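You operate a simulated robot arm through the tools that you are given. There is no shell and no other tool.

The job below is to be done with a simulated robot arm. You get a single attempt, and the scene is never put back.

TASK
Test the bolted pump's solenoid with the trolley, then stow the grey plug.
Fine: trolley on, dial to COIL, grey plug in the pump's blue outlet, white button; the plug goes back in its grey rest.

The check looks at the end state, three seconds after you hand in, the way a careful person would. Anything else that was tipped, shoved, dropped, spilled or broken makes it a failure.

THE ROBOT
A 7-joint arm with a two-finger parallel gripper, fixed in place. Base frame: the origin is at the foot of the arm, x ahead of it, y to its left, z up. Readings come in m, rad, newtons and seconds.
Its first joint turns from -2.897 to 2.897 rad. Payload 4.4 kg.
Tool frame: the origin (TCP) lies between the finger pads and is the grasp point; the fingertips stand 0.023 m ahead of it; z points along the fingers, y is the line along which they close. The gripper opens to 0.094 m. The fingers are 0.038 m wide and 0.01 m thick; the gripper's body (0.054 by 0.096 m) begins 0.039 m behind the TCP.
Orientation is that of the tool frame in the base frame, as a unit quaternion [w, x, y, z]. With the fingers straight down and closing along the base's y, the tool's x points along the base's -x, its y along +y and its z along -z.

THE INTERFACE
- The arm moves only by the tool step_arm. Its argument "rows" is a list of rows, each a list of 2 entries, a list of its own where there are three numbers: the shift along the tool's x, y, z in m, then the turn, a rotation vector about the tool's x, y, z in rad. In form: [[[x, y, z], [rx, ry, rz]], ...]. A call has 1 to 20 rows; each row shifts and turns the commanded pose from where the row before left it, along the tool's axes as they then stand. "fingers" is the opening in per cent of the stroke, from 0 (shut) to 100 (fully open), set as the call begins (left out, the last holds). A row lasts 0.2 s, in which the tool goes at most 0.05 m and 0.15 rad; a call with a longer step from one row to the next is refused whole, and so is a gripper value outside its range. Where a pose cannot be reached the arm comes as near as it can. A force on the tool above 40 N (or 10 N above the force at the start of the call, whichever is more), or a blocked arm, ends the call early, and 0.2 s more pass. Each finger travels about 0.072 m/s and halts on what it meets, pressing with about 32 N; the grip force reading is that of the motor and also rises with nothing between the fingers. The clock runs only during rows and for 0.2 s after the last one: add rows that do not move to give the fingers time. It gives the time, the measured TCP pose, the force on the tool (base axes), the opening and the grip force at its end, in the units of the frame above (readings bear some noise), with the torque about the TCP (base axes, N m) and any sound that the robot's microphone picked up, and new pictures: "show" is both (left out), scene, wrist or none.
- Cameras (640 x 400 px; columns grow to the right, rows downward): "scene" is fixed at [0.0502, -0.4978, 1.5527]; the picture's right is [0.53, -0.85, 0.00], its down [-0.28, -0.18, -0.94] and it looks along [0.80, 0.50, -0.33] (base axes); focal length 330 px, centre (320, 200). "wrist" rides on the gripper at [0.086, 0.016, -0.075] in the tool frame; the picture's right is [-0.18, 0.98, 0.00], its down [-0.58, -0.11, -0.81] and it looks along [-0.79, -0.15, 0.59] (tool axes); focal length 243 px, centre (320, 200). There is no depth. A picture from a camera that has moved, and an enlarged one, comes with that camera's place and axes in the base frame and with its lens.
- close_up(camera, box): a new picture of the part [left, top, right, bottom] of that camera's present view, enlarged. It takes no simulated time.
- close_job(): hands the job in; it is judged then, once.

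Nothing tells you positions but the pictures and the camera data. Unless the task says otherwise, let go and move clear before handing in.

The tools are called as name(argument=value, ...) on one line, values as JSON. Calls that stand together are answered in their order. step_arm: Moves the arm, as the interface text tells. Its arguments: {"type":"object","properties":{"rows":{"type":"array","items":{"type":"array"}},"fingers":{"type":"number"},"show":{"type":"string","enum":["both","scene","wrist","none"]}},"required":["rows"]} The other tools are called the same way: close_up (camera, box) takes an enlarged picture of a part of a camera's view; close_job () hands the job in.

At the start:

```text
time_s: 0.0
ee_pos: [0.5966, -0.1535, 1.3216]
tool_rot: [0.0, 0.0, 1.0, 0.0]
contact_force: [-0.7, 0.5, -0.1]
ft_torque: [0.01, 0.0, 0.01]
finger_gap: 0.0941
gripper_force: 0.1
```

scene: 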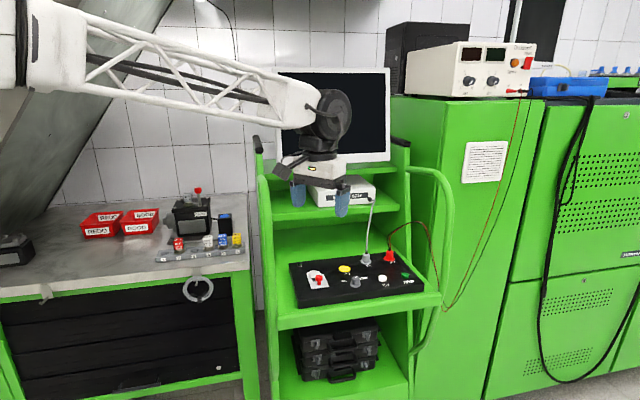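
wrist: 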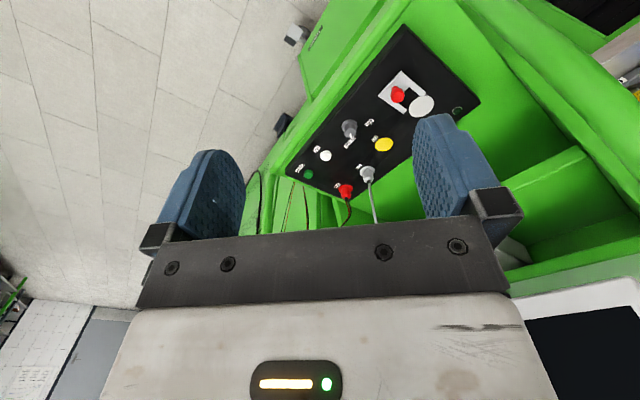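

I see a green trolley with a black control panel, and a workbench on the left carrying red bins, a black pump and a row of coloured items. I'll enlarge these areas before moving anything.

close_up(camera="scene", box=[280, 220, 450, 326])

close_up(camera="scene", box=[140, 180, 260, 275])

close_up(camera="scene", box=[0, 180, 160, 280])

close_up(camera="wrist", box=[270, 20, 490, 230])

close_up(camera="scene", box=[280, 150, 440, 260])

```text
3.76 times, centred on (365, 273) of scene
camera zoom: at [0.0502, -0.4978, 1.5527], right [0.53, -0.85, 0.0], down [-0.28, -0.18, -0.94], along [0.8, 0.5, -0.33], focal length 1241 px, centre (151, -75)
```

zoom: 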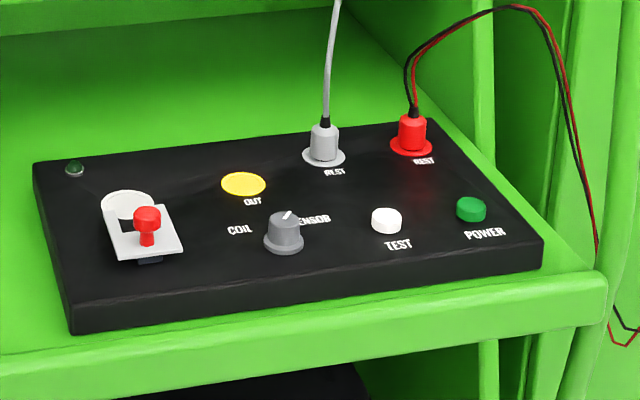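

```text
4.21 times, centred on (200, 228) of scene
camera zoom: at [0.0502, -0.4978, 1.5527], right [0.53, -0.85, 0.0], down [-0.28, -0.18, -0.94], along [0.8, 0.5, -0.33], focal length 1388 px, centre (825, 84)
```

zoom: 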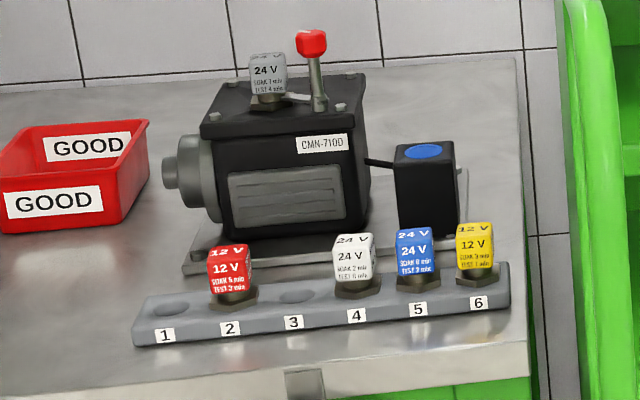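

```text
4.00 times, centred on (80, 230) of scene
camera zoom: at [0.0502, -0.4978, 1.5527], right [0.53, -0.85, 0.0], down [-0.28, -0.18, -0.94], along [0.8, 0.5, -0.33], focal length 1319 px, centre (1280, 80)
```

zoom: 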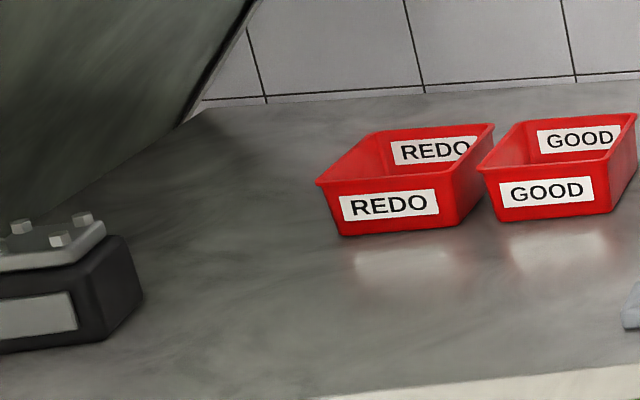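

```text
1.90 times, centred on (380, 125) of wrist
camera zoom: at [0.5105, -0.1355, 1.397], right [0.18, 0.98, 0.0], down [0.58, -0.11, 0.81], along [0.79, -0.15, -0.59], focal length 462 px, centre (206, 343)
```

zoom: 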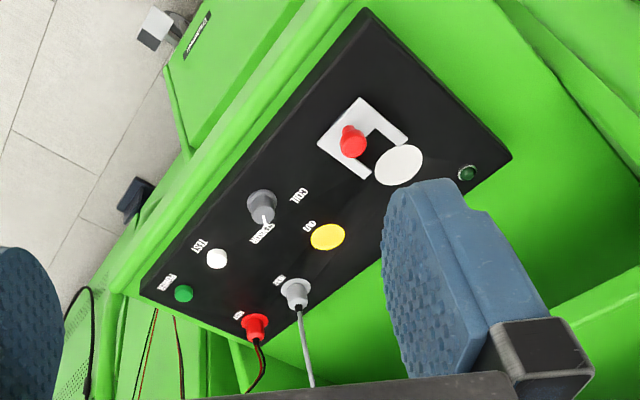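

```text
3.64 times, centred on (360, 205) of scene
camera zoom: at [0.0502, -0.4978, 1.5527], right [0.53, -0.85, 0.0], down [-0.28, -0.18, -0.94], along [0.8, 0.5, -0.33], focal length 1199 px, centre (174, 182)
```

zoom: 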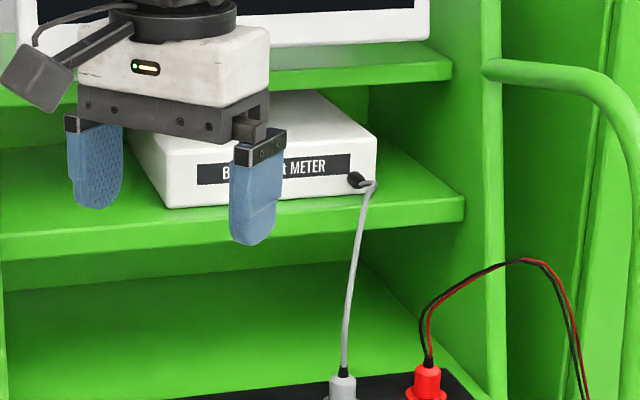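

The panel is at z of about 1.0, with its row of controls running along roughly (0.68, -0.73). The pump and its blue-topped box are on the bench to the left. I'll turn the wrist to face the trolley squarely for a better look.

step_arm(rows=[[[0, 0, 0], [0, 0, -0.15]], [[0, 0, 0], [0, 0, -0.15]], [[0, 0, 0], [0, 0, -0.15]], [[0, 0, 0], [0, 0, -0.15]], [[0, 0, 0], [0, 0, -0.15]]])

```text
time_s: 1.2
ee_pos: [0.5976, -0.1517, 1.3217]
tool_rot: [0.001, -0.368, 0.93, -0.001]
contact_force: [0.1, -0.4, 0.5]
ft_torque: [0.01, 0.0, 0.02]
finger_gap: 0.094
gripper_force: 0.1
camera wrist: at [0.5225, -0.1988, 1.3967], right [-0.54, 0.84, 0.0], down [0.5, 0.32, 0.81], along [0.68, 0.43, -0.59], focal length 243 px, centre (320, 200)
```

scene: 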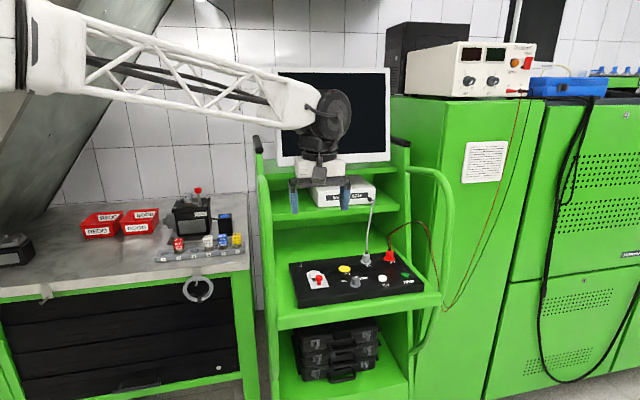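
wrist: 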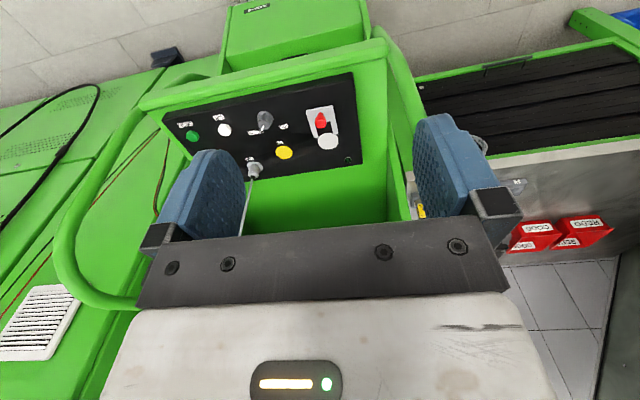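

The wrist picture is upside down but clear, with panel, power, test, dial, rest and yellow outlet all visible. I'll tip the tool forward to see where the shelf above the panel begins, so I know my clearance.

step_arm(rows=[[[0, 0, 0], [0, -0.15, 0]], [[0, 0, 0], [0, -0.15, 0]], [[0, 0, 0], [0, -0.15, 0]]])

```text
time_s: 2.0
ee_pos: [0.5982, -0.1537, 1.3215]
tool_rot: [0.208, -0.357, 0.907, 0.082]
contact_force: [0.4, 0.3, 0.1]
ft_torque: [0.02, 0.02, -0.01]
finger_gap: 0.0942
gripper_force: 0.1
camera wrist: at [0.5054, -0.2156, 1.3515], right [-0.55, 0.83, 0.08], down [0.2, 0.04, 0.98], along [0.81, 0.55, -0.19], focal length 243 px, centre (320, 200)
```

scene: 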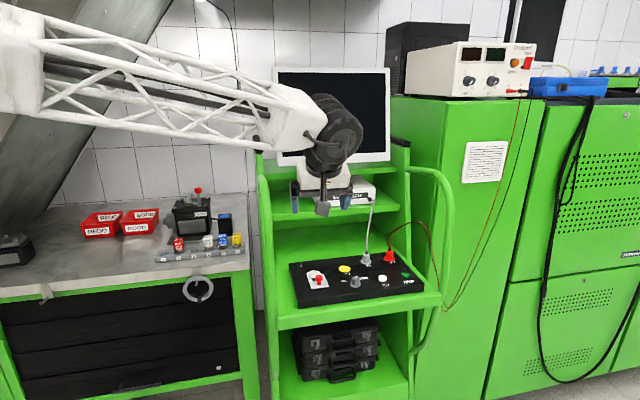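
wrist: 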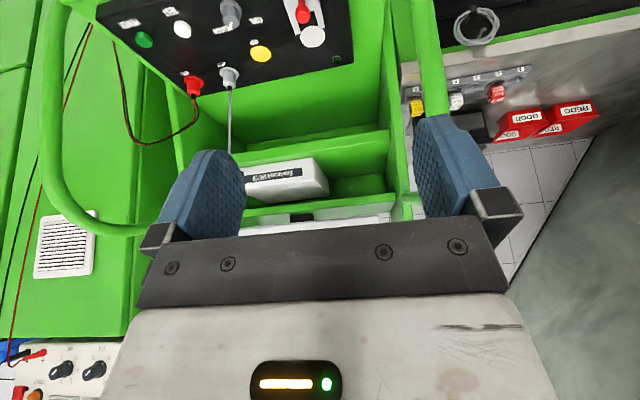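

The view now reaches under the meter shelf. I'll enlarge it.

close_up(camera="wrist", box=[80, 0, 420, 230])

close_up(camera="wrist", box=[390, 0, 630, 160])

close_up(camera="scene", box=[250, 130, 460, 270])

```text
1.74 times, centred on (250, 115) of wrist
camera zoom: at [0.5054, -0.2156, 1.3515], right [-0.55, 0.83, 0.08], down [0.2, 0.04, 0.98], along [0.81, 0.55, -0.19], focal length 422 px, centre (442, 348)
```

zoom: 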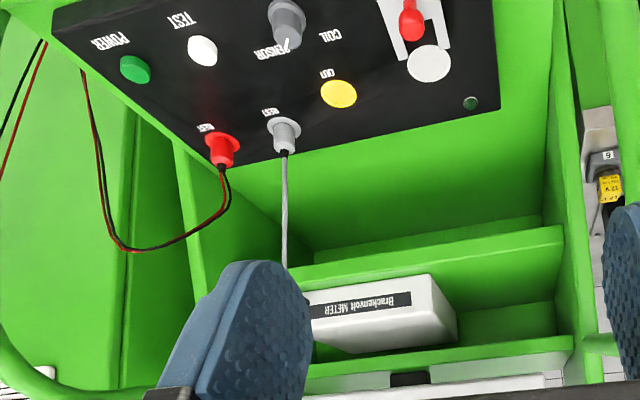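

```text
2.50 times, centred on (510, 80) of wrist
camera zoom: at [0.5054, -0.2156, 1.3515], right [-0.55, 0.83, 0.08], down [0.2, 0.04, 0.98], along [0.81, 0.55, -0.19], focal length 606 px, centre (-155, 500)
```

zoom: 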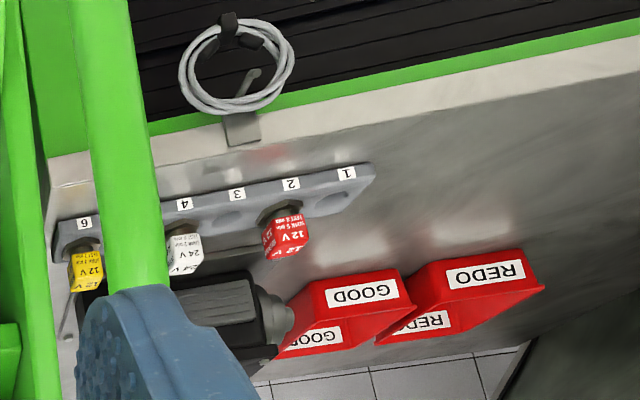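

```text
2.86 times, centred on (355, 200) of scene
camera zoom: at [0.0502, -0.4978, 1.5527], right [0.53, -0.85, 0.0], down [-0.28, -0.18, -0.94], along [0.8, 0.5, -0.33], focal length 942 px, centre (220, 200)
```

zoom: 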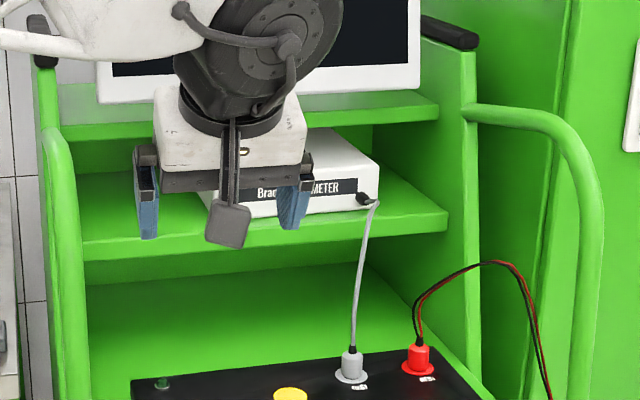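

Key positions so far: the shelf's front edge is at z of about 1.16, just behind the grey plug. Buttons and dial sit well clear in front, and the tubular handles stand at both sides. I'll level the tool, square the yaw and move nearer above the panel to refine the positions.

step_arm(rows=[[[0, 0, 0], [0, 0.15, 0]], [[0, 0, 0], [0, 0.15, 0]], [[0, 0, 0], [0, 0.15, 0]], [[0, 0, 0], [0, 0, -0.025]], [[-0.0172, -0.0253, 0.016], [0, 0, 0]], [[-0.0172, -0.0253, 0.016], [0, 0, 0]], [[-0.0172, -0.0253, 0.016], [0, 0, 0]], [[-0.0172, -0.0253, 0.016], [0, 0, 0]], [[-0.0172, -0.0253, 0.016], [0, 0, 0]]])

```text
time_s: 4.0
ee_pos: [0.7483, -0.1837, 1.242]
tool_rot: [0.001, -0.378, 0.926, -0.001]
contact_force: [-0.6, -0.9, -0.1]
ft_torque: [-0.01, -0.01, 0.05]
finger_gap: 0.0938
gripper_force: 0.1
camera wrist: at [0.6751, -0.2311, 1.3172], right [-0.56, 0.83, 0.0], down [0.49, 0.33, 0.81], along [0.67, 0.45, -0.59], focal length 243 px, centre (320, 200)
```

scene: 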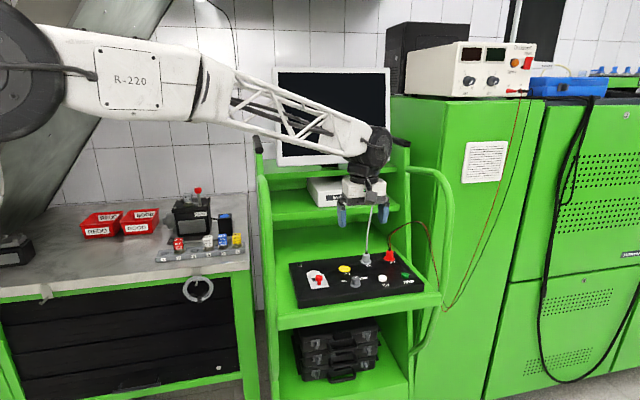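
wrist: 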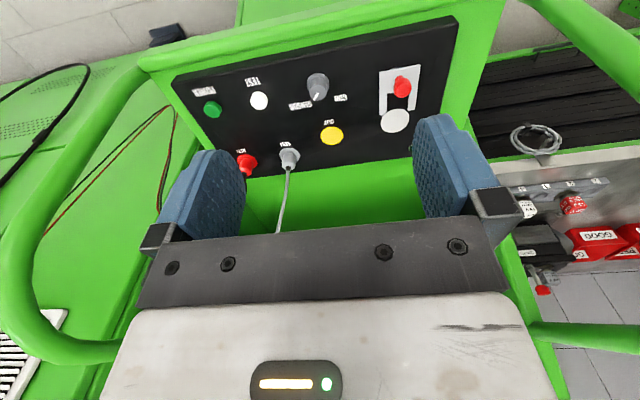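

close_up(camera="wrist", box=[160, 10, 480, 210])

close_up(camera="scene", box=[280, 130, 450, 310])

```text
2.00 times, centred on (320, 110) of wrist
camera zoom: at [0.6751, -0.2311, 1.3172], right [-0.56, 0.83, 0.0], down [0.49, 0.33, 0.81], along [0.67, 0.45, -0.59], focal length 485 px, centre (320, 380)
```

zoom: 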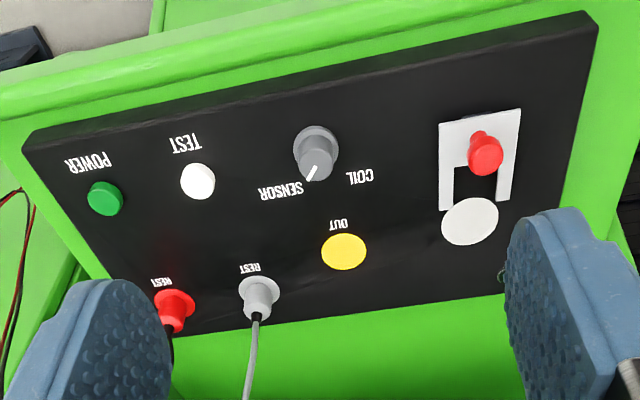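

```text
2.22 times, centred on (365, 220) of scene
camera zoom: at [0.0502, -0.4978, 1.5527], right [0.53, -0.85, 0.0], down [-0.28, -0.18, -0.94], along [0.8, 0.5, -0.33], focal length 733 px, centre (220, 156)
```

zoom: 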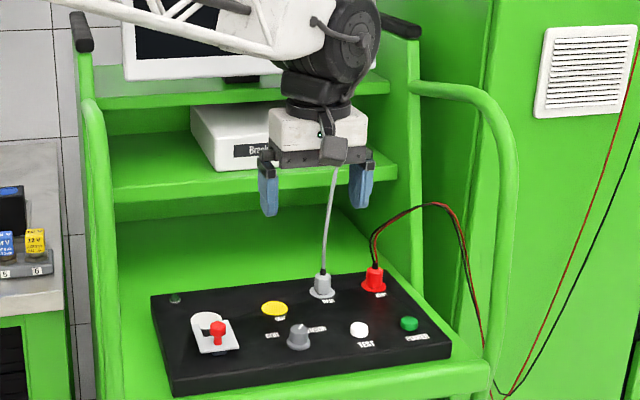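

The refined POWER button is near (0.933, -0.249, 1.00), TEST near (0.882, -0.197), the dial near (0.813, -0.141) and the grey plug near (0.955, -0.111). The fingers will be shut and moved above POWER.

step_arm(fingers=0, rows=[[[-0.0174, -0.0352, 0.02], [0, 0, 0]], [[-0.0174, -0.0352, 0.02], [0, 0, 0]], [[-0.0174, -0.0352, 0.02], [0, 0, 0]], [[-0.0174, -0.0352, 0.025], [0, 0, 0]], [[-0.0174, -0.0352, 0.025], [0, 0, 0]], [[0, 0, 0.02], [0, 0, 0]], [[0, 0, 0.01], [0, 0, 0]]])

```text
time_s: 5.6
ee_pos: [0.9326, -0.2477, 1.1009]
tool_rot: [0.0, -0.378, 0.926, 0.0]
contact_force: [0.5, -0.2, 0.4]
ft_torque: [0.02, 0.01, -0.03]
finger_gap: 0.0
gripper_force: 32.3
camera wrist: at [0.8595, -0.2948, 1.1755], right [-0.56, 0.83, 0.0], down [0.49, 0.33, 0.81], along [0.67, 0.45, -0.59], focal length 243 px, centre (320, 200)
```

scene: 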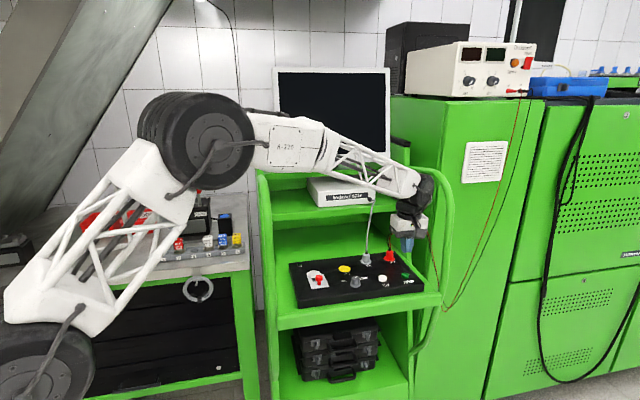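
wrist: 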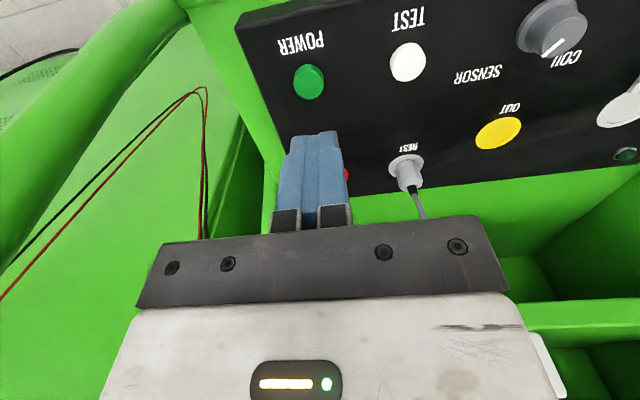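

POWER is just under the fingertips, needing about 6 mm of correction. I'll lower in stages and check.

step_arm(rows=[[[-0.002, -0.006, 0.02], [0, 0, 0]], [[0, 0, 0.02], [0, 0, 0]], [[0, 0, 0.013], [0, 0, 0]]])

close_up(camera="wrist", box=[220, 0, 420, 125])

close_up(camera="scene", box=[340, 180, 460, 310])

```text
time_s: 6.4
ee_pos: [0.9399, -0.2508, 1.0482]
tool_rot: [-0.001, -0.377, 0.926, 0.0]
contact_force: [0.4, 0.1, 0.8]
ft_torque: [0.02, -0.01, 0.0]
finger_gap: 0.0
gripper_force: 31.6
camera wrist: at [0.8655, -0.298, 1.1231], right [-0.56, 0.83, 0.0], down [0.49, 0.33, 0.81], along [0.67, 0.45, -0.59], focal length 243 px, centre (320, 200)
```

scene: 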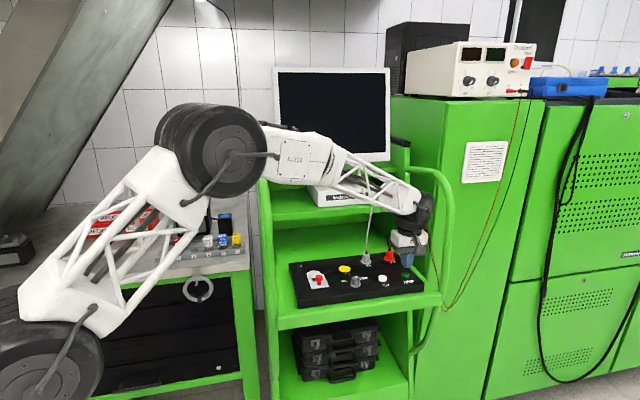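
wrist: 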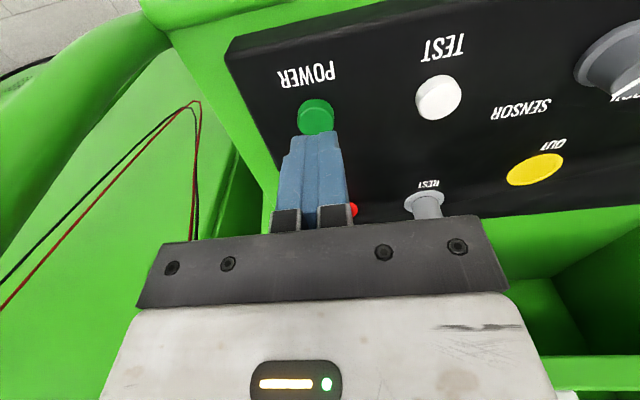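

```text
3.20 times, centred on (320, 62) of wrist
camera zoom: at [0.8655, -0.298, 1.1231], right [-0.56, 0.83, 0.0], down [0.49, 0.33, 0.81], along [0.67, 0.45, -0.59], focal length 776 px, centre (320, 640)
```

zoom: 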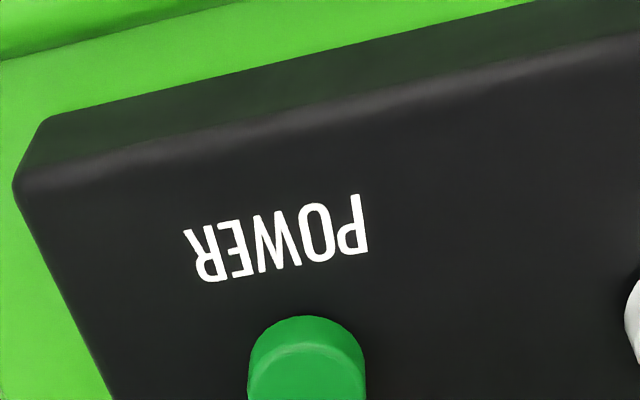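

```text
3.08 times, centred on (400, 245) of scene
camera zoom: at [0.0502, -0.4978, 1.5527], right [0.53, -0.85, 0.0], down [-0.28, -0.18, -0.94], along [0.8, 0.5, -0.33], focal length 1014 px, centre (74, 62)
```

zoom: 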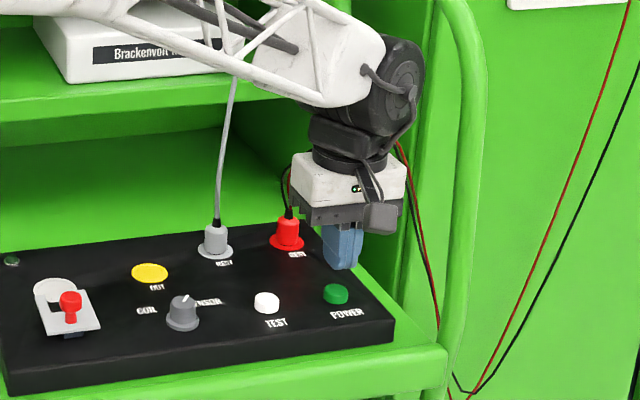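

The tip is directly above the green button with about 20 mm to go. I'll nudge 4 mm toward me and press down slowly.

step_arm(rows=[[[0.0035, 0, 0.012], [0, 0, 0]], [[0, 0, 0.005], [0, 0, 0]], [[0, 0, 0.004], [0, 0, 0]]], show="scene")

close_up(camera="scene", box=[280, 220, 450, 326])

```text
time_s: 7.2
ee_pos: [0.937, -0.2529, 1.0272]
tool_rot: [0.001, -0.378, 0.926, 0.0]
contact_force: [0.4, 0.4, -0.7]
ft_torque: [0.01, 0.01, -0.02]
finger_gap: 0.0
gripper_force: 32.4
```

scene: 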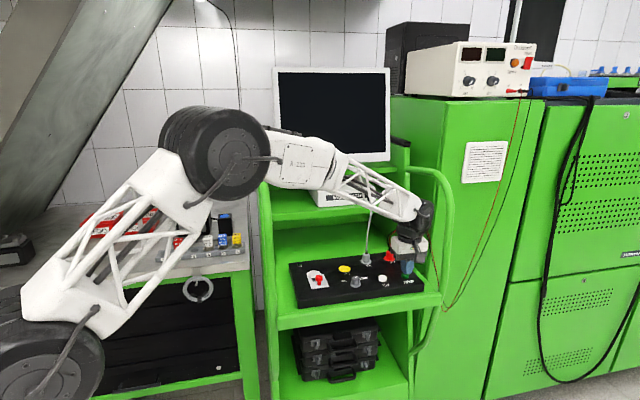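

```text
3.76 times, centred on (365, 273) of scene
camera zoom: at [0.0502, -0.4978, 1.5527], right [0.53, -0.85, 0.0], down [-0.28, -0.18, -0.94], along [0.8, 0.5, -0.33], focal length 1241 px, centre (151, -75)
```

zoom: 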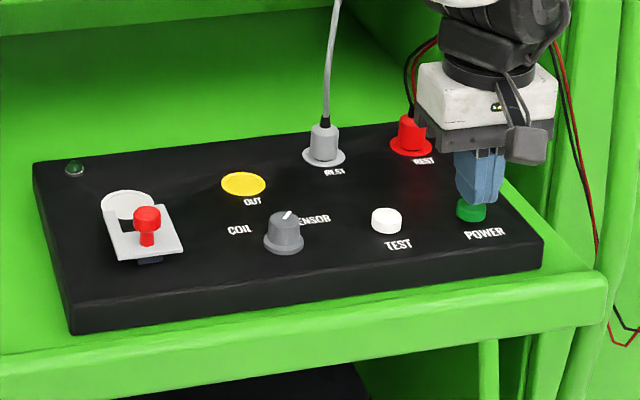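

The tip is just touching the button rim in the picture, with no force yet. I'll continue in 2 mm steps.

step_arm(rows=[[[0, 0, 0.002], [0, 0, 0]], [[0, 0, 0.002], [0, 0, 0]]], show="none")

close_up(camera="scene", box=[280, 220, 450, 326])

```text
time_s: 7.8
ee_pos: [0.9375, -0.254, 1.0235]
tool_rot: [0.001, -0.378, 0.926, 0.001]
contact_force: [0.1, 0.4, 0.0]
ft_torque: [-0.03, 0.03, -0.01]
finger_gap: 0.0001
gripper_force: 31.0
```

```text
3.76 times, centred on (365, 273) of scene
camera zoom: at [0.0502, -0.4978, 1.5527], right [0.53, -0.85, 0.0], down [-0.28, -0.18, -0.94], along [0.8, 0.5, -0.33], focal length 1241 px, centre (151, -75)
```

zoom: 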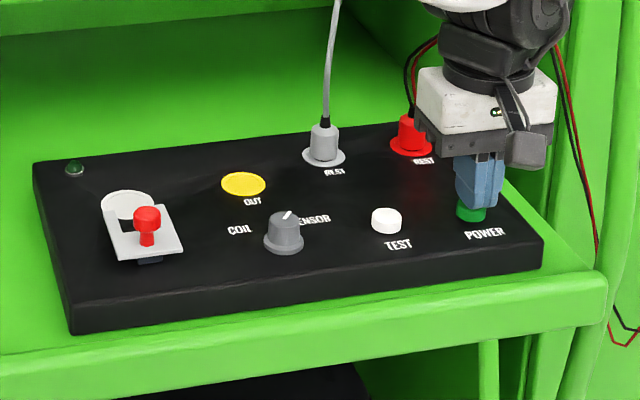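

step_arm(rows=[[[0, 0, 0.002], [0, 0, 0]], [[0, 0, 0.002], [0, 0, 0]]], show="none")

close_up(camera="scene", box=[280, 220, 450, 326])

close_up(camera="wrist", box=[220, 50, 420, 175])

```text
time_s: 8.4
ee_pos: [0.9354, -0.2531, 1.02]
tool_rot: [0.0, -0.378, 0.926, -0.001]
contact_force: [0.4, -0.8, -0.6]
ft_torque: [0.02, -0.01, 0.03]
finger_gap: 0.0
gripper_force: 31.9
```

```text
3.76 times, centred on (365, 273) of scene
camera zoom: at [0.0502, -0.4978, 1.5527], right [0.53, -0.85, 0.0], down [-0.28, -0.18, -0.94], along [0.8, 0.5, -0.33], focal length 1241 px, centre (151, -75)
```

zoom: 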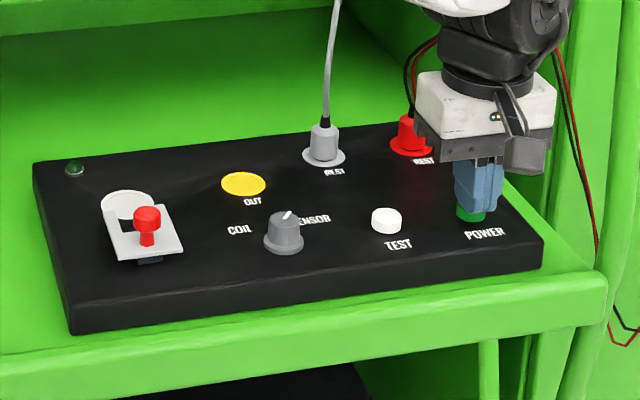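

```text
3.20 times, centred on (320, 112) of wrist
camera zoom: at [0.8621, -0.3012, 1.0947], right [-0.56, 0.83, 0.0], down [0.49, 0.33, 0.81], along [0.67, 0.45, -0.59], focal length 776 px, centre (320, 480)
```

zoom: 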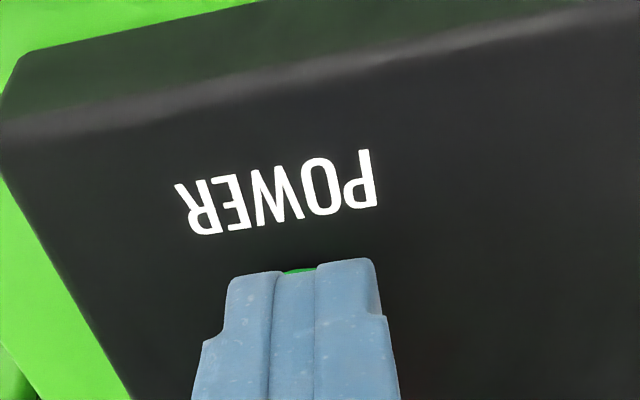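

Still no contact force, and the tip is centred over the button. Continuing down gently.

step_arm(rows=[[[0, 0, 0.002], [0, 0, 0]], [[0, 0, 0.002], [0, 0, 0]]], show="none")

close_up(camera="scene", box=[280, 220, 450, 326])

```text
time_s: 9.0
ee_pos: [0.9354, -0.2538, 1.0164]
tool_rot: [0.0, -0.378, 0.926, 0.0]
contact_force: [0.2, 0.4, -0.1]
ft_torque: [-0.03, -0.03, 0.0]
finger_gap: 0.0001
gripper_force: 32.2
```

```text
3.76 times, centred on (365, 273) of scene
camera zoom: at [0.0502, -0.4978, 1.5527], right [0.53, -0.85, 0.0], down [-0.28, -0.18, -0.94], along [0.8, 0.5, -0.33], focal length 1241 px, centre (151, -75)
```

zoom: 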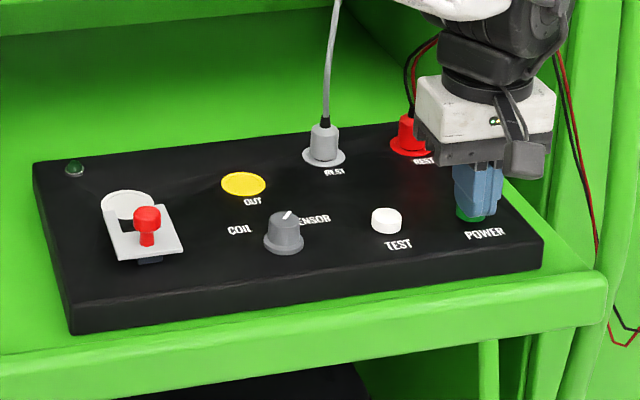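

close_up(camera="scene", box=[385, 250, 435, 290])

close_up(camera="wrist", box=[260, 90, 380, 170])

```text
10.00 times, centred on (410, 270) of scene
camera zoom: at [0.0502, -0.4978, 1.5527], right [0.53, -0.85, 0.0], down [-0.28, -0.18, -0.94], along [0.8, 0.5, -0.33], focal length 3297 px, centre (-580, -500)
```

zoom: 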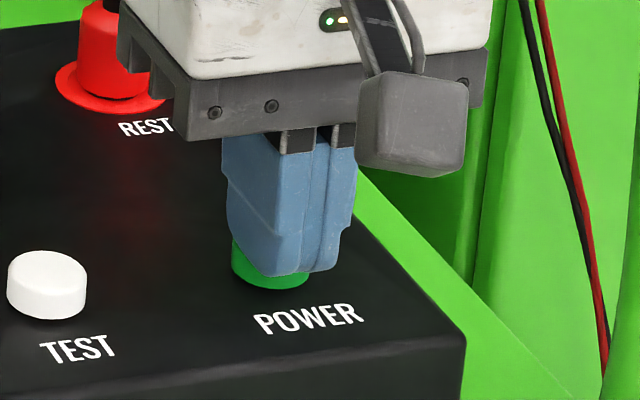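

```text
5.00 times, centred on (320, 130) of wrist
camera zoom: at [0.8621, -0.3012, 1.0911], right [-0.56, 0.83, 0.0], down [0.49, 0.33, 0.81], along [0.67, 0.45, -0.59], focal length 1213 px, centre (320, 550)
```

zoom: 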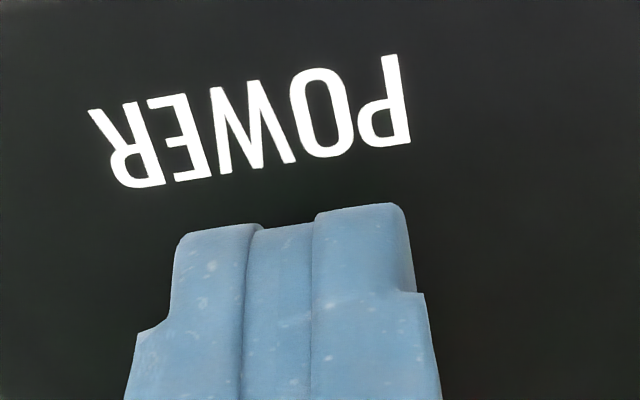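

The tip seems to be resting on or just at the button's cap, with no measurable force. I'll press on in small steps, watching for force, sound or the lamp.

step_arm(rows=[[[0.001, 0.002, 0.0015], [0, 0, 0]], [[0, 0, 0.0015], [0, 0, 0]]], show="none")

close_up(camera="scene", box=[385, 250, 435, 290])

close_up(camera="scene", box=[280, 250, 330, 290])

```text
time_s: 9.6
ee_pos: [0.9337, -0.2528, 1.0141]
tool_rot: [0.0, -0.378, 0.926, 0.0]
contact_force: [0.5, 0.8, 0.9]
ft_torque: [0.01, -0.02, 0.01]
finger_gap: 0.0003
gripper_force: 32.3
```

```text
10.00 times, centred on (410, 270) of scene
camera zoom: at [0.0502, -0.4978, 1.5527], right [0.53, -0.85, 0.0], down [-0.28, -0.18, -0.94], along [0.8, 0.5, -0.33], focal length 3297 px, centre (-580, -500)
```

zoom: 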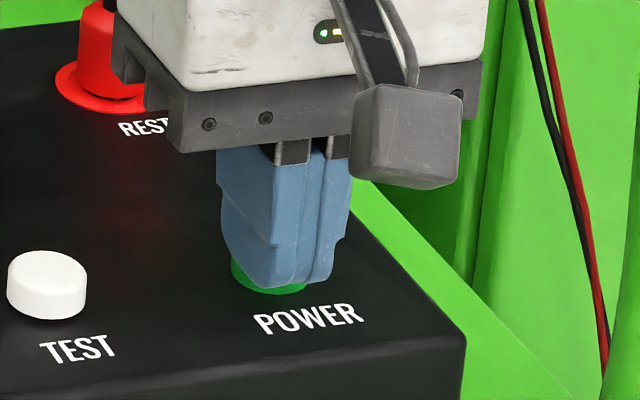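

```text
10.00 times, centred on (305, 270) of scene
camera zoom: at [0.0502, -0.4978, 1.5527], right [0.53, -0.85, 0.0], down [-0.28, -0.18, -0.94], along [0.8, 0.5, -0.33], focal length 3297 px, centre (470, -500)
```

zoom: 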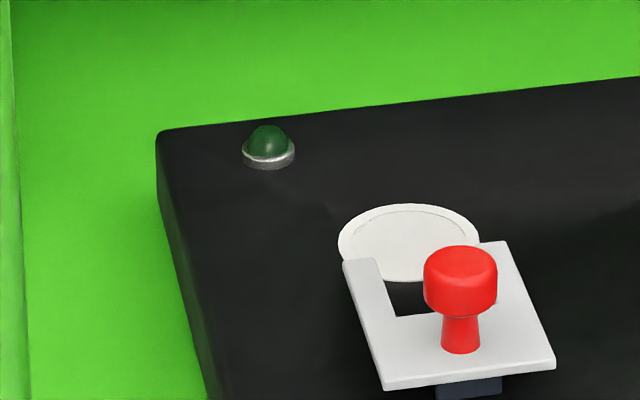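

step_arm(rows=[[[0, 0, 0.0015], [0, 0, 0]], [[0, 0, 0], [0, 0, 0]]], show="none")

close_up(camera="scene", box=[385, 250, 435, 290])

close_up(camera="scene", box=[280, 250, 330, 290])

```text
time_s: 10.2
ee_pos: [0.934, -0.2524, 1.0107]
tool_rot: [0.0, -0.377, 0.926, 0.0]
contact_force: [-0.7, -0.1, 1.5]
ft_torque: [-0.01, 0.0, -0.02]
finger_gap: 0.0001
gripper_force: 31.7
heard: click
```

```text
10.00 times, centred on (410, 270) of scene
camera zoom: at [0.0502, -0.4978, 1.5527], right [0.53, -0.85, 0.0], down [-0.28, -0.18, -0.94], along [0.8, 0.5, -0.33], focal length 3297 px, centre (-580, -500)
```

zoom: 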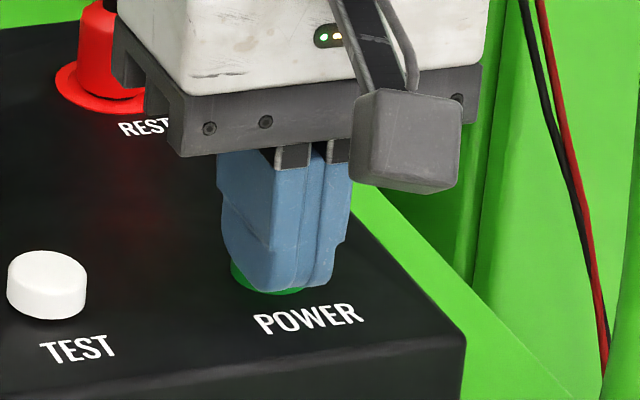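

```text
10.00 times, centred on (305, 270) of scene
camera zoom: at [0.0502, -0.4978, 1.5527], right [0.53, -0.85, 0.0], down [-0.28, -0.18, -0.94], along [0.8, 0.5, -0.33], focal length 3297 px, centre (470, -500)
```

zoom: 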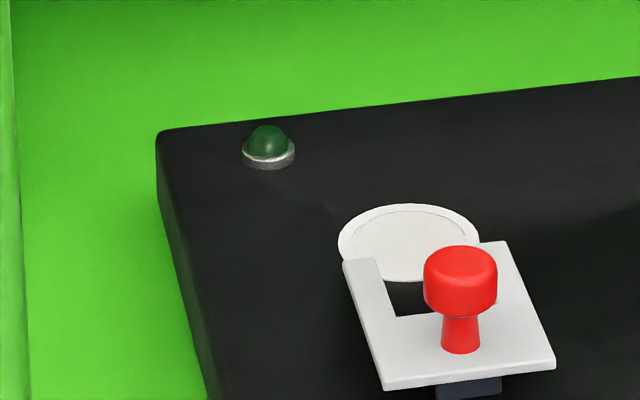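

A click was heard at TCP z of about 1.011, so the button went in. I'll rise and check whether the trolley shows it is on.

step_arm(rows=[[[0, 0, -0.01], [0, 0, 0]], [[0, 0, -0.03], [0, 0, 0]], [[0, 0, -0.04], [0, 0, 0]]])

close_up(camera="scene", box=[280, 150, 450, 326])

close_up(camera="wrist", box=[220, 0, 640, 240])

```text
time_s: 11.0
ee_pos: [0.9361, -0.2524, 1.09]
tool_rot: [0.0, -0.378, 0.926, 0.001]
contact_force: [0.6, 0.0, -0.7]
ft_torque: [-0.03, -0.03, -0.03]
finger_gap: 0.0
gripper_force: 32.2
camera wrist: at [0.8616, -0.3011, 1.165], right [-0.56, 0.83, 0.0], down [0.49, 0.33, 0.81], along [0.67, 0.45, -0.59], focal length 243 px, centre (320, 200)
```

scene: 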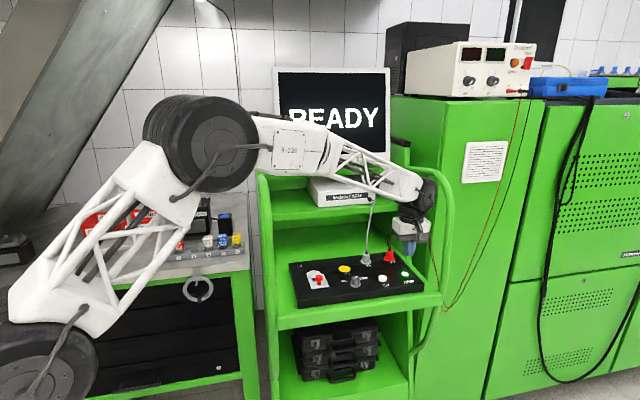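
wrist: 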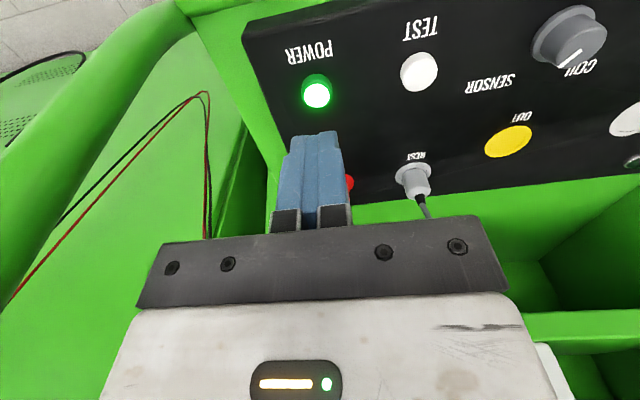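

```text
2.27 times, centred on (365, 238) of scene
camera zoom: at [0.0502, -0.4978, 1.5527], right [0.53, -0.85, 0.0], down [-0.28, -0.18, -0.94], along [0.8, 0.5, -0.33], focal length 749 px, centre (218, 114)
```

zoom: 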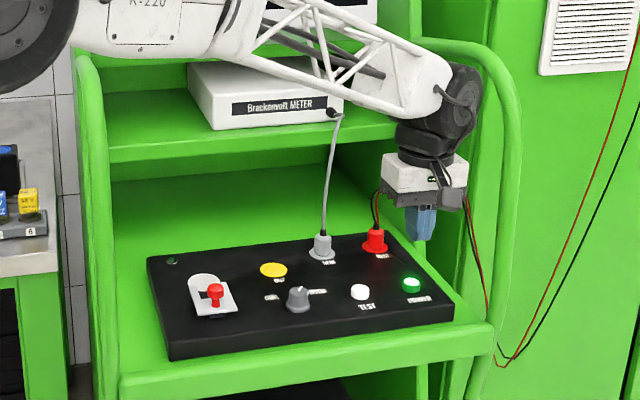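

```text
1.52 times, centred on (430, 120) of wrist
camera zoom: at [0.8616, -0.3011, 1.165], right [-0.56, 0.83, 0.0], down [0.49, 0.33, 0.81], along [0.67, 0.45, -0.59], focal length 370 px, centre (152, 322)
```

zoom: 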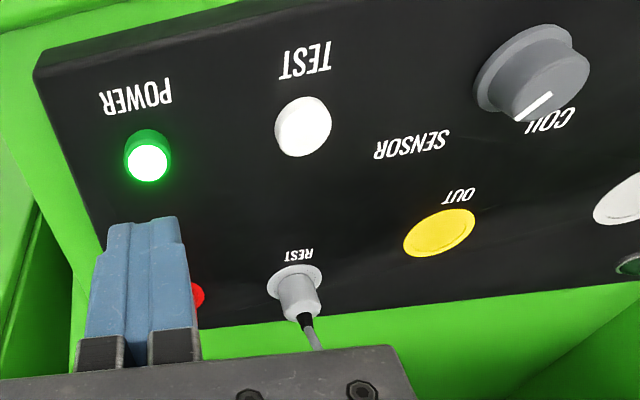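

The trolley is on: the POWER lamp is lit and the screen shows READY. Next is the dial: its pointer is at SENSOR, and COIL lies about 90° counter-clockwise. I'll move above the knob and open the fingers.

step_arm(fingers=65, rows=[[[0, 0, -0.03], [0, 0, 0]], [[0, 0.04, 0], [0, 0, 0]], [[0, 0.04, 0], [0, 0, 0]], [[0, 0.04, 0], [0, 0, 0]], [[0, 0.04, 0], [0, 0, 0]], [[0, 0, 0], [0, 0, 0]]])

close_up(camera="wrist", box=[200, 0, 440, 150])

close_up(camera="scene", box=[280, 180, 450, 310])

```text
time_s: 12.4
ee_pos: [0.8223, -0.1377, 1.123]
tool_rot: [0.001, -0.378, 0.926, 0.0]
contact_force: [0.5, 0.5, -0.1]
ft_torque: [-0.01, -0.01, 0.0]
finger_gap: 0.0612
gripper_force: 0.0
camera wrist: at [0.749, -0.1864, 1.1984], right [-0.56, 0.83, 0.0], down [0.49, 0.33, 0.81], along [0.67, 0.45, -0.59], focal length 243 px, centre (320, 200)
```

scene: 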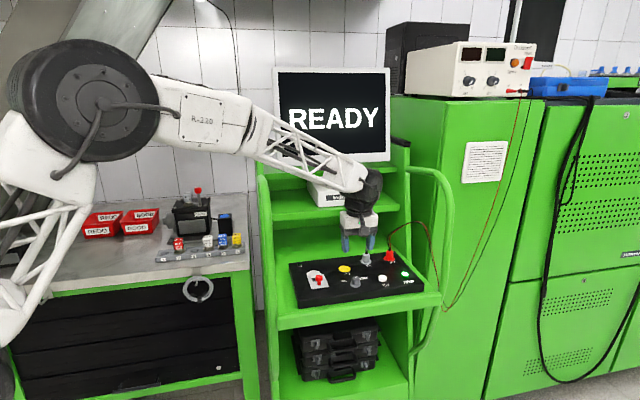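
wrist: 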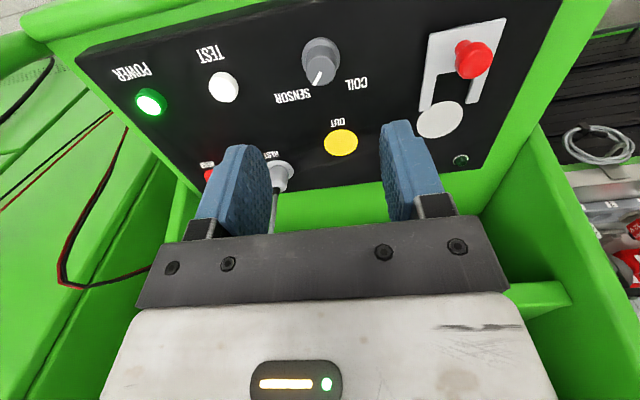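

```text
2.67 times, centred on (320, 75) of wrist
camera zoom: at [0.749, -0.1864, 1.1984], right [-0.56, 0.83, 0.0], down [0.49, 0.33, 0.81], along [0.67, 0.45, -0.59], focal length 647 px, centre (320, 533)
```

zoom: 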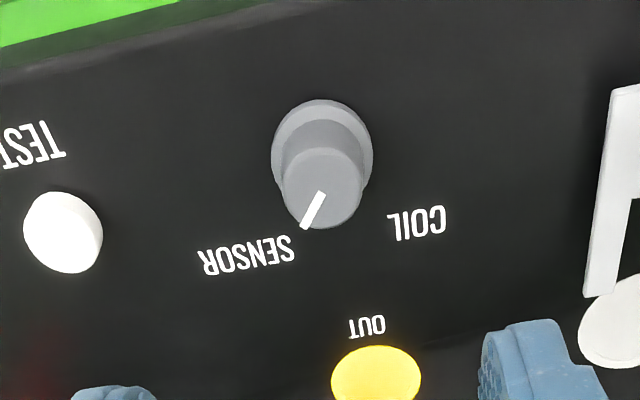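

```text
3.08 times, centred on (365, 245) of scene
camera zoom: at [0.0502, -0.4978, 1.5527], right [0.53, -0.85, 0.0], down [-0.28, -0.18, -0.94], along [0.8, 0.5, -0.33], focal length 1014 px, centre (182, 62)
```

zoom: 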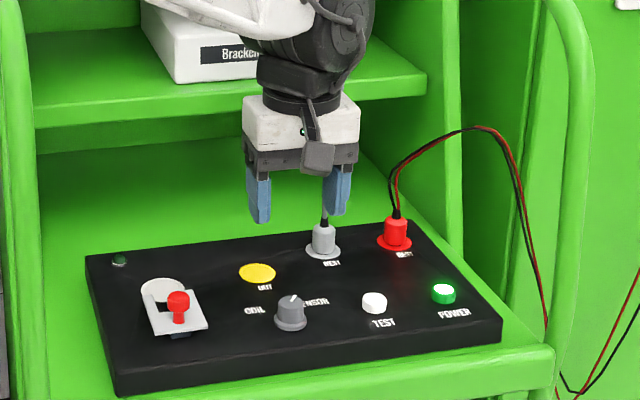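

The knob is directly below the tool at about (0.823, -0.136), with its top at z of about 1.011 and a body about 22 mm across. I'll turn the tool to pre-rotate it 45° clockwise, then descend around the knob.

step_arm(rows=[[[0, 0, 0], [0, 0, 0.131]], [[0, 0, 0], [0, 0, 0.131]], [[0, 0, 0], [0, 0, 0.131]], [[0, 0, 0], [0, 0, 0.131]], [[0, 0, 0], [0, 0, 0.131]], [[0, 0, 0], [0, 0, 0.131]], [[-0.001, 0.001, 0.03], [0, 0, 0]], [[0, 0, 0.03], [0, 0, 0]]])

close_up(camera="scene", box=[300, 200, 420, 310])

close_up(camera="wrist", box=[200, 50, 440, 200])

```text
time_s: 14.2
ee_pos: [0.8223, -0.1373, 1.0609]
tool_rot: [0.001, 0.007, 1.0, 0.0]
contact_force: [0.4, 0.2, 0.9]
ft_torque: [0.02, 0.0, -0.01]
finger_gap: 0.0612
gripper_force: 0.0
camera wrist: at [0.7357, -0.1189, 1.136], right [0.2, 0.98, 0.0], down [0.58, -0.12, 0.81], along [0.79, -0.16, -0.59], focal length 243 px, centre (320, 200)
```

scene: 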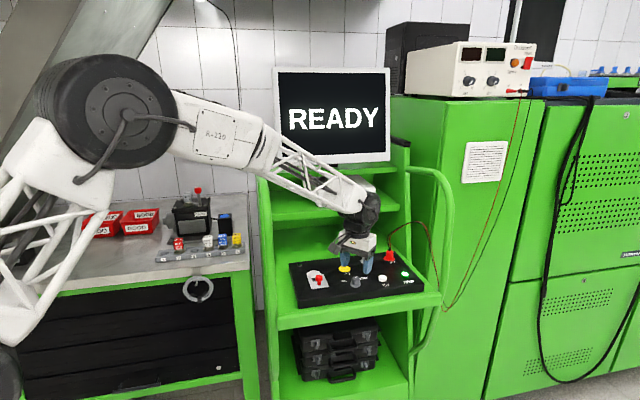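
wrist: 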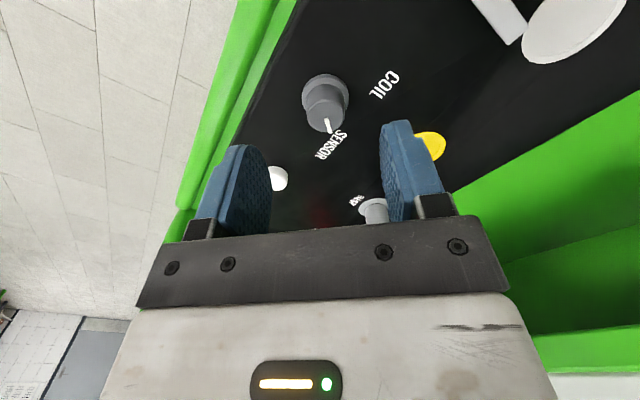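

```text
3.64 times, centred on (360, 255) of scene
camera zoom: at [0.0502, -0.4978, 1.5527], right [0.53, -0.85, 0.0], down [-0.28, -0.18, -0.94], along [0.8, 0.5, -0.33], focal length 1199 px, centre (174, 0)
```

zoom: 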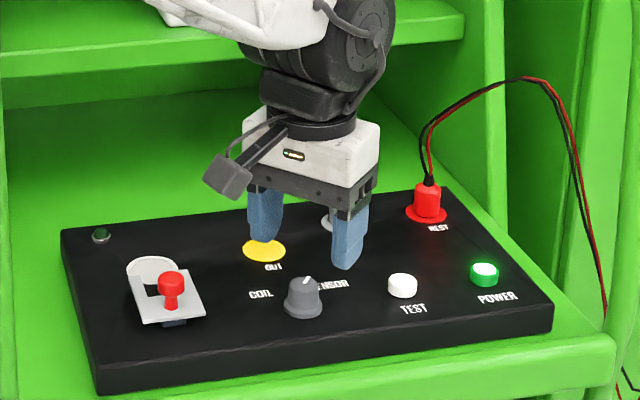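

```text
2.67 times, centred on (320, 125) of wrist
camera zoom: at [0.7357, -0.1189, 1.136], right [0.2, 0.98, 0.0], down [0.58, -0.12, 0.81], along [0.79, -0.16, -0.59], focal length 647 px, centre (320, 400)
```

zoom: 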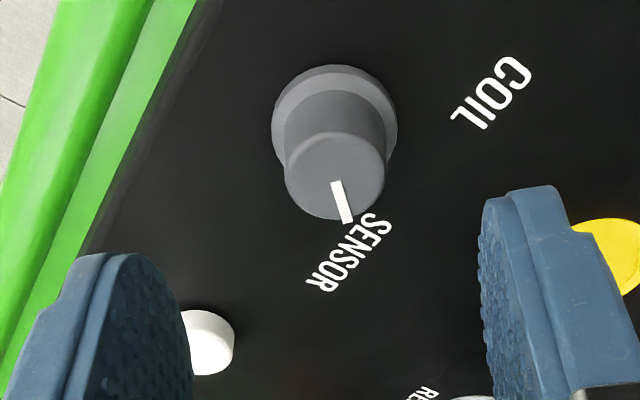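

Alignment is good, needing about 3 mm sideways. I'll descend around the knob and close.

step_arm(rows=[[[0, 0.0033, 0.02], [0, 0, 0]], [[0, 0, 0.015], [0, 0, 0]], [[0, 0, 0.01], [0, 0, 0]]], show="wrist")

close_up(camera="scene", box=[320, 240, 390, 300])

```text
time_s: 15.0
ee_pos: [0.823, -0.1335, 1.0151]
tool_rot: [0.0, 0.006, 1.0, 0.0]
contact_force: [-0.5, 0.0, -0.1]
ft_torque: [0.0, -0.03, 0.01]
finger_gap: 0.0611
gripper_force: 0.1
camera wrist: at [0.7357, -0.116, 1.091], right [0.2, 0.98, 0.0], down [0.58, -0.12, 0.81], along [0.79, -0.16, -0.59], focal length 243 px, centre (320, 200)
```

wrist: 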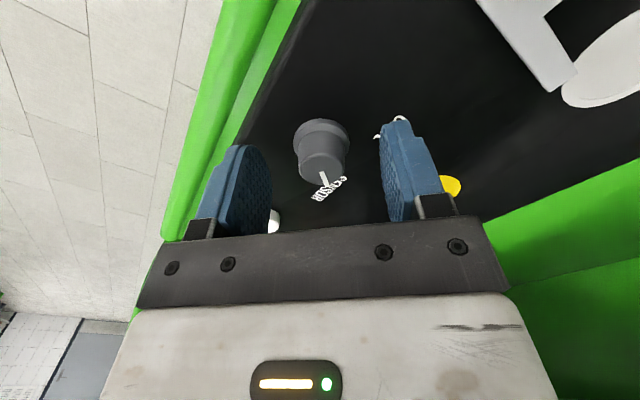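

```text
6.67 times, centred on (355, 270) of scene
camera zoom: at [0.0502, -0.4978, 1.5527], right [0.53, -0.85, 0.0], down [-0.28, -0.18, -0.94], along [0.8, 0.5, -0.33], focal length 2198 px, centre (87, -267)
```

zoom: 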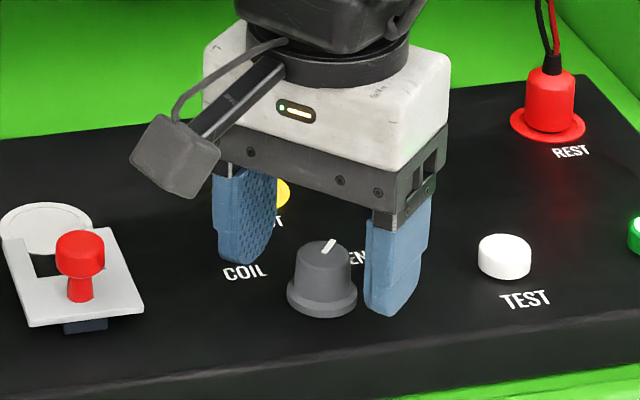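

The knob sits centred between the fingers. Closing on it.

step_arm(fingers=0, rows=[[[0, 0, 0], [0, 0, 0]], [[0, 0, 0], [0, 0, 0]], [[0, 0, 0], [0, 0, 0]]], show="none")

close_up(camera="scene", box=[320, 240, 390, 300])

```text
time_s: 15.8
ee_pos: [0.8229, -0.1345, 1.017]
tool_rot: [0.0, 0.006, 1.0, 0.0]
contact_force: [2.2, -3.1, -2.2]
ft_torque: [-0.12, -0.16, -0.02]
finger_gap: 0.0271
gripper_force: 45.3
```

```text
6.67 times, centred on (355, 270) of scene
camera zoom: at [0.0502, -0.4978, 1.5527], right [0.53, -0.85, 0.0], down [-0.28, -0.18, -0.94], along [0.8, 0.5, -0.33], focal length 2198 px, centre (87, -267)
```

zoom: 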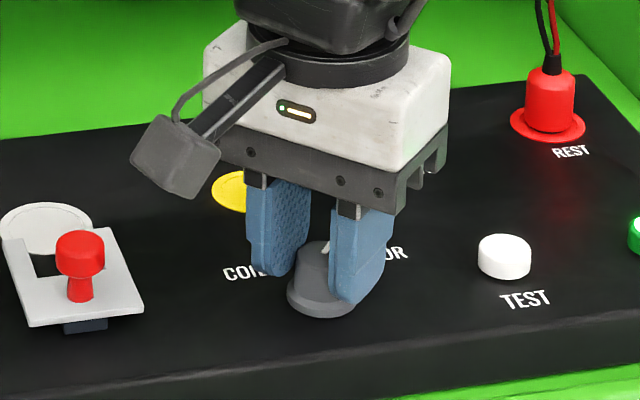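

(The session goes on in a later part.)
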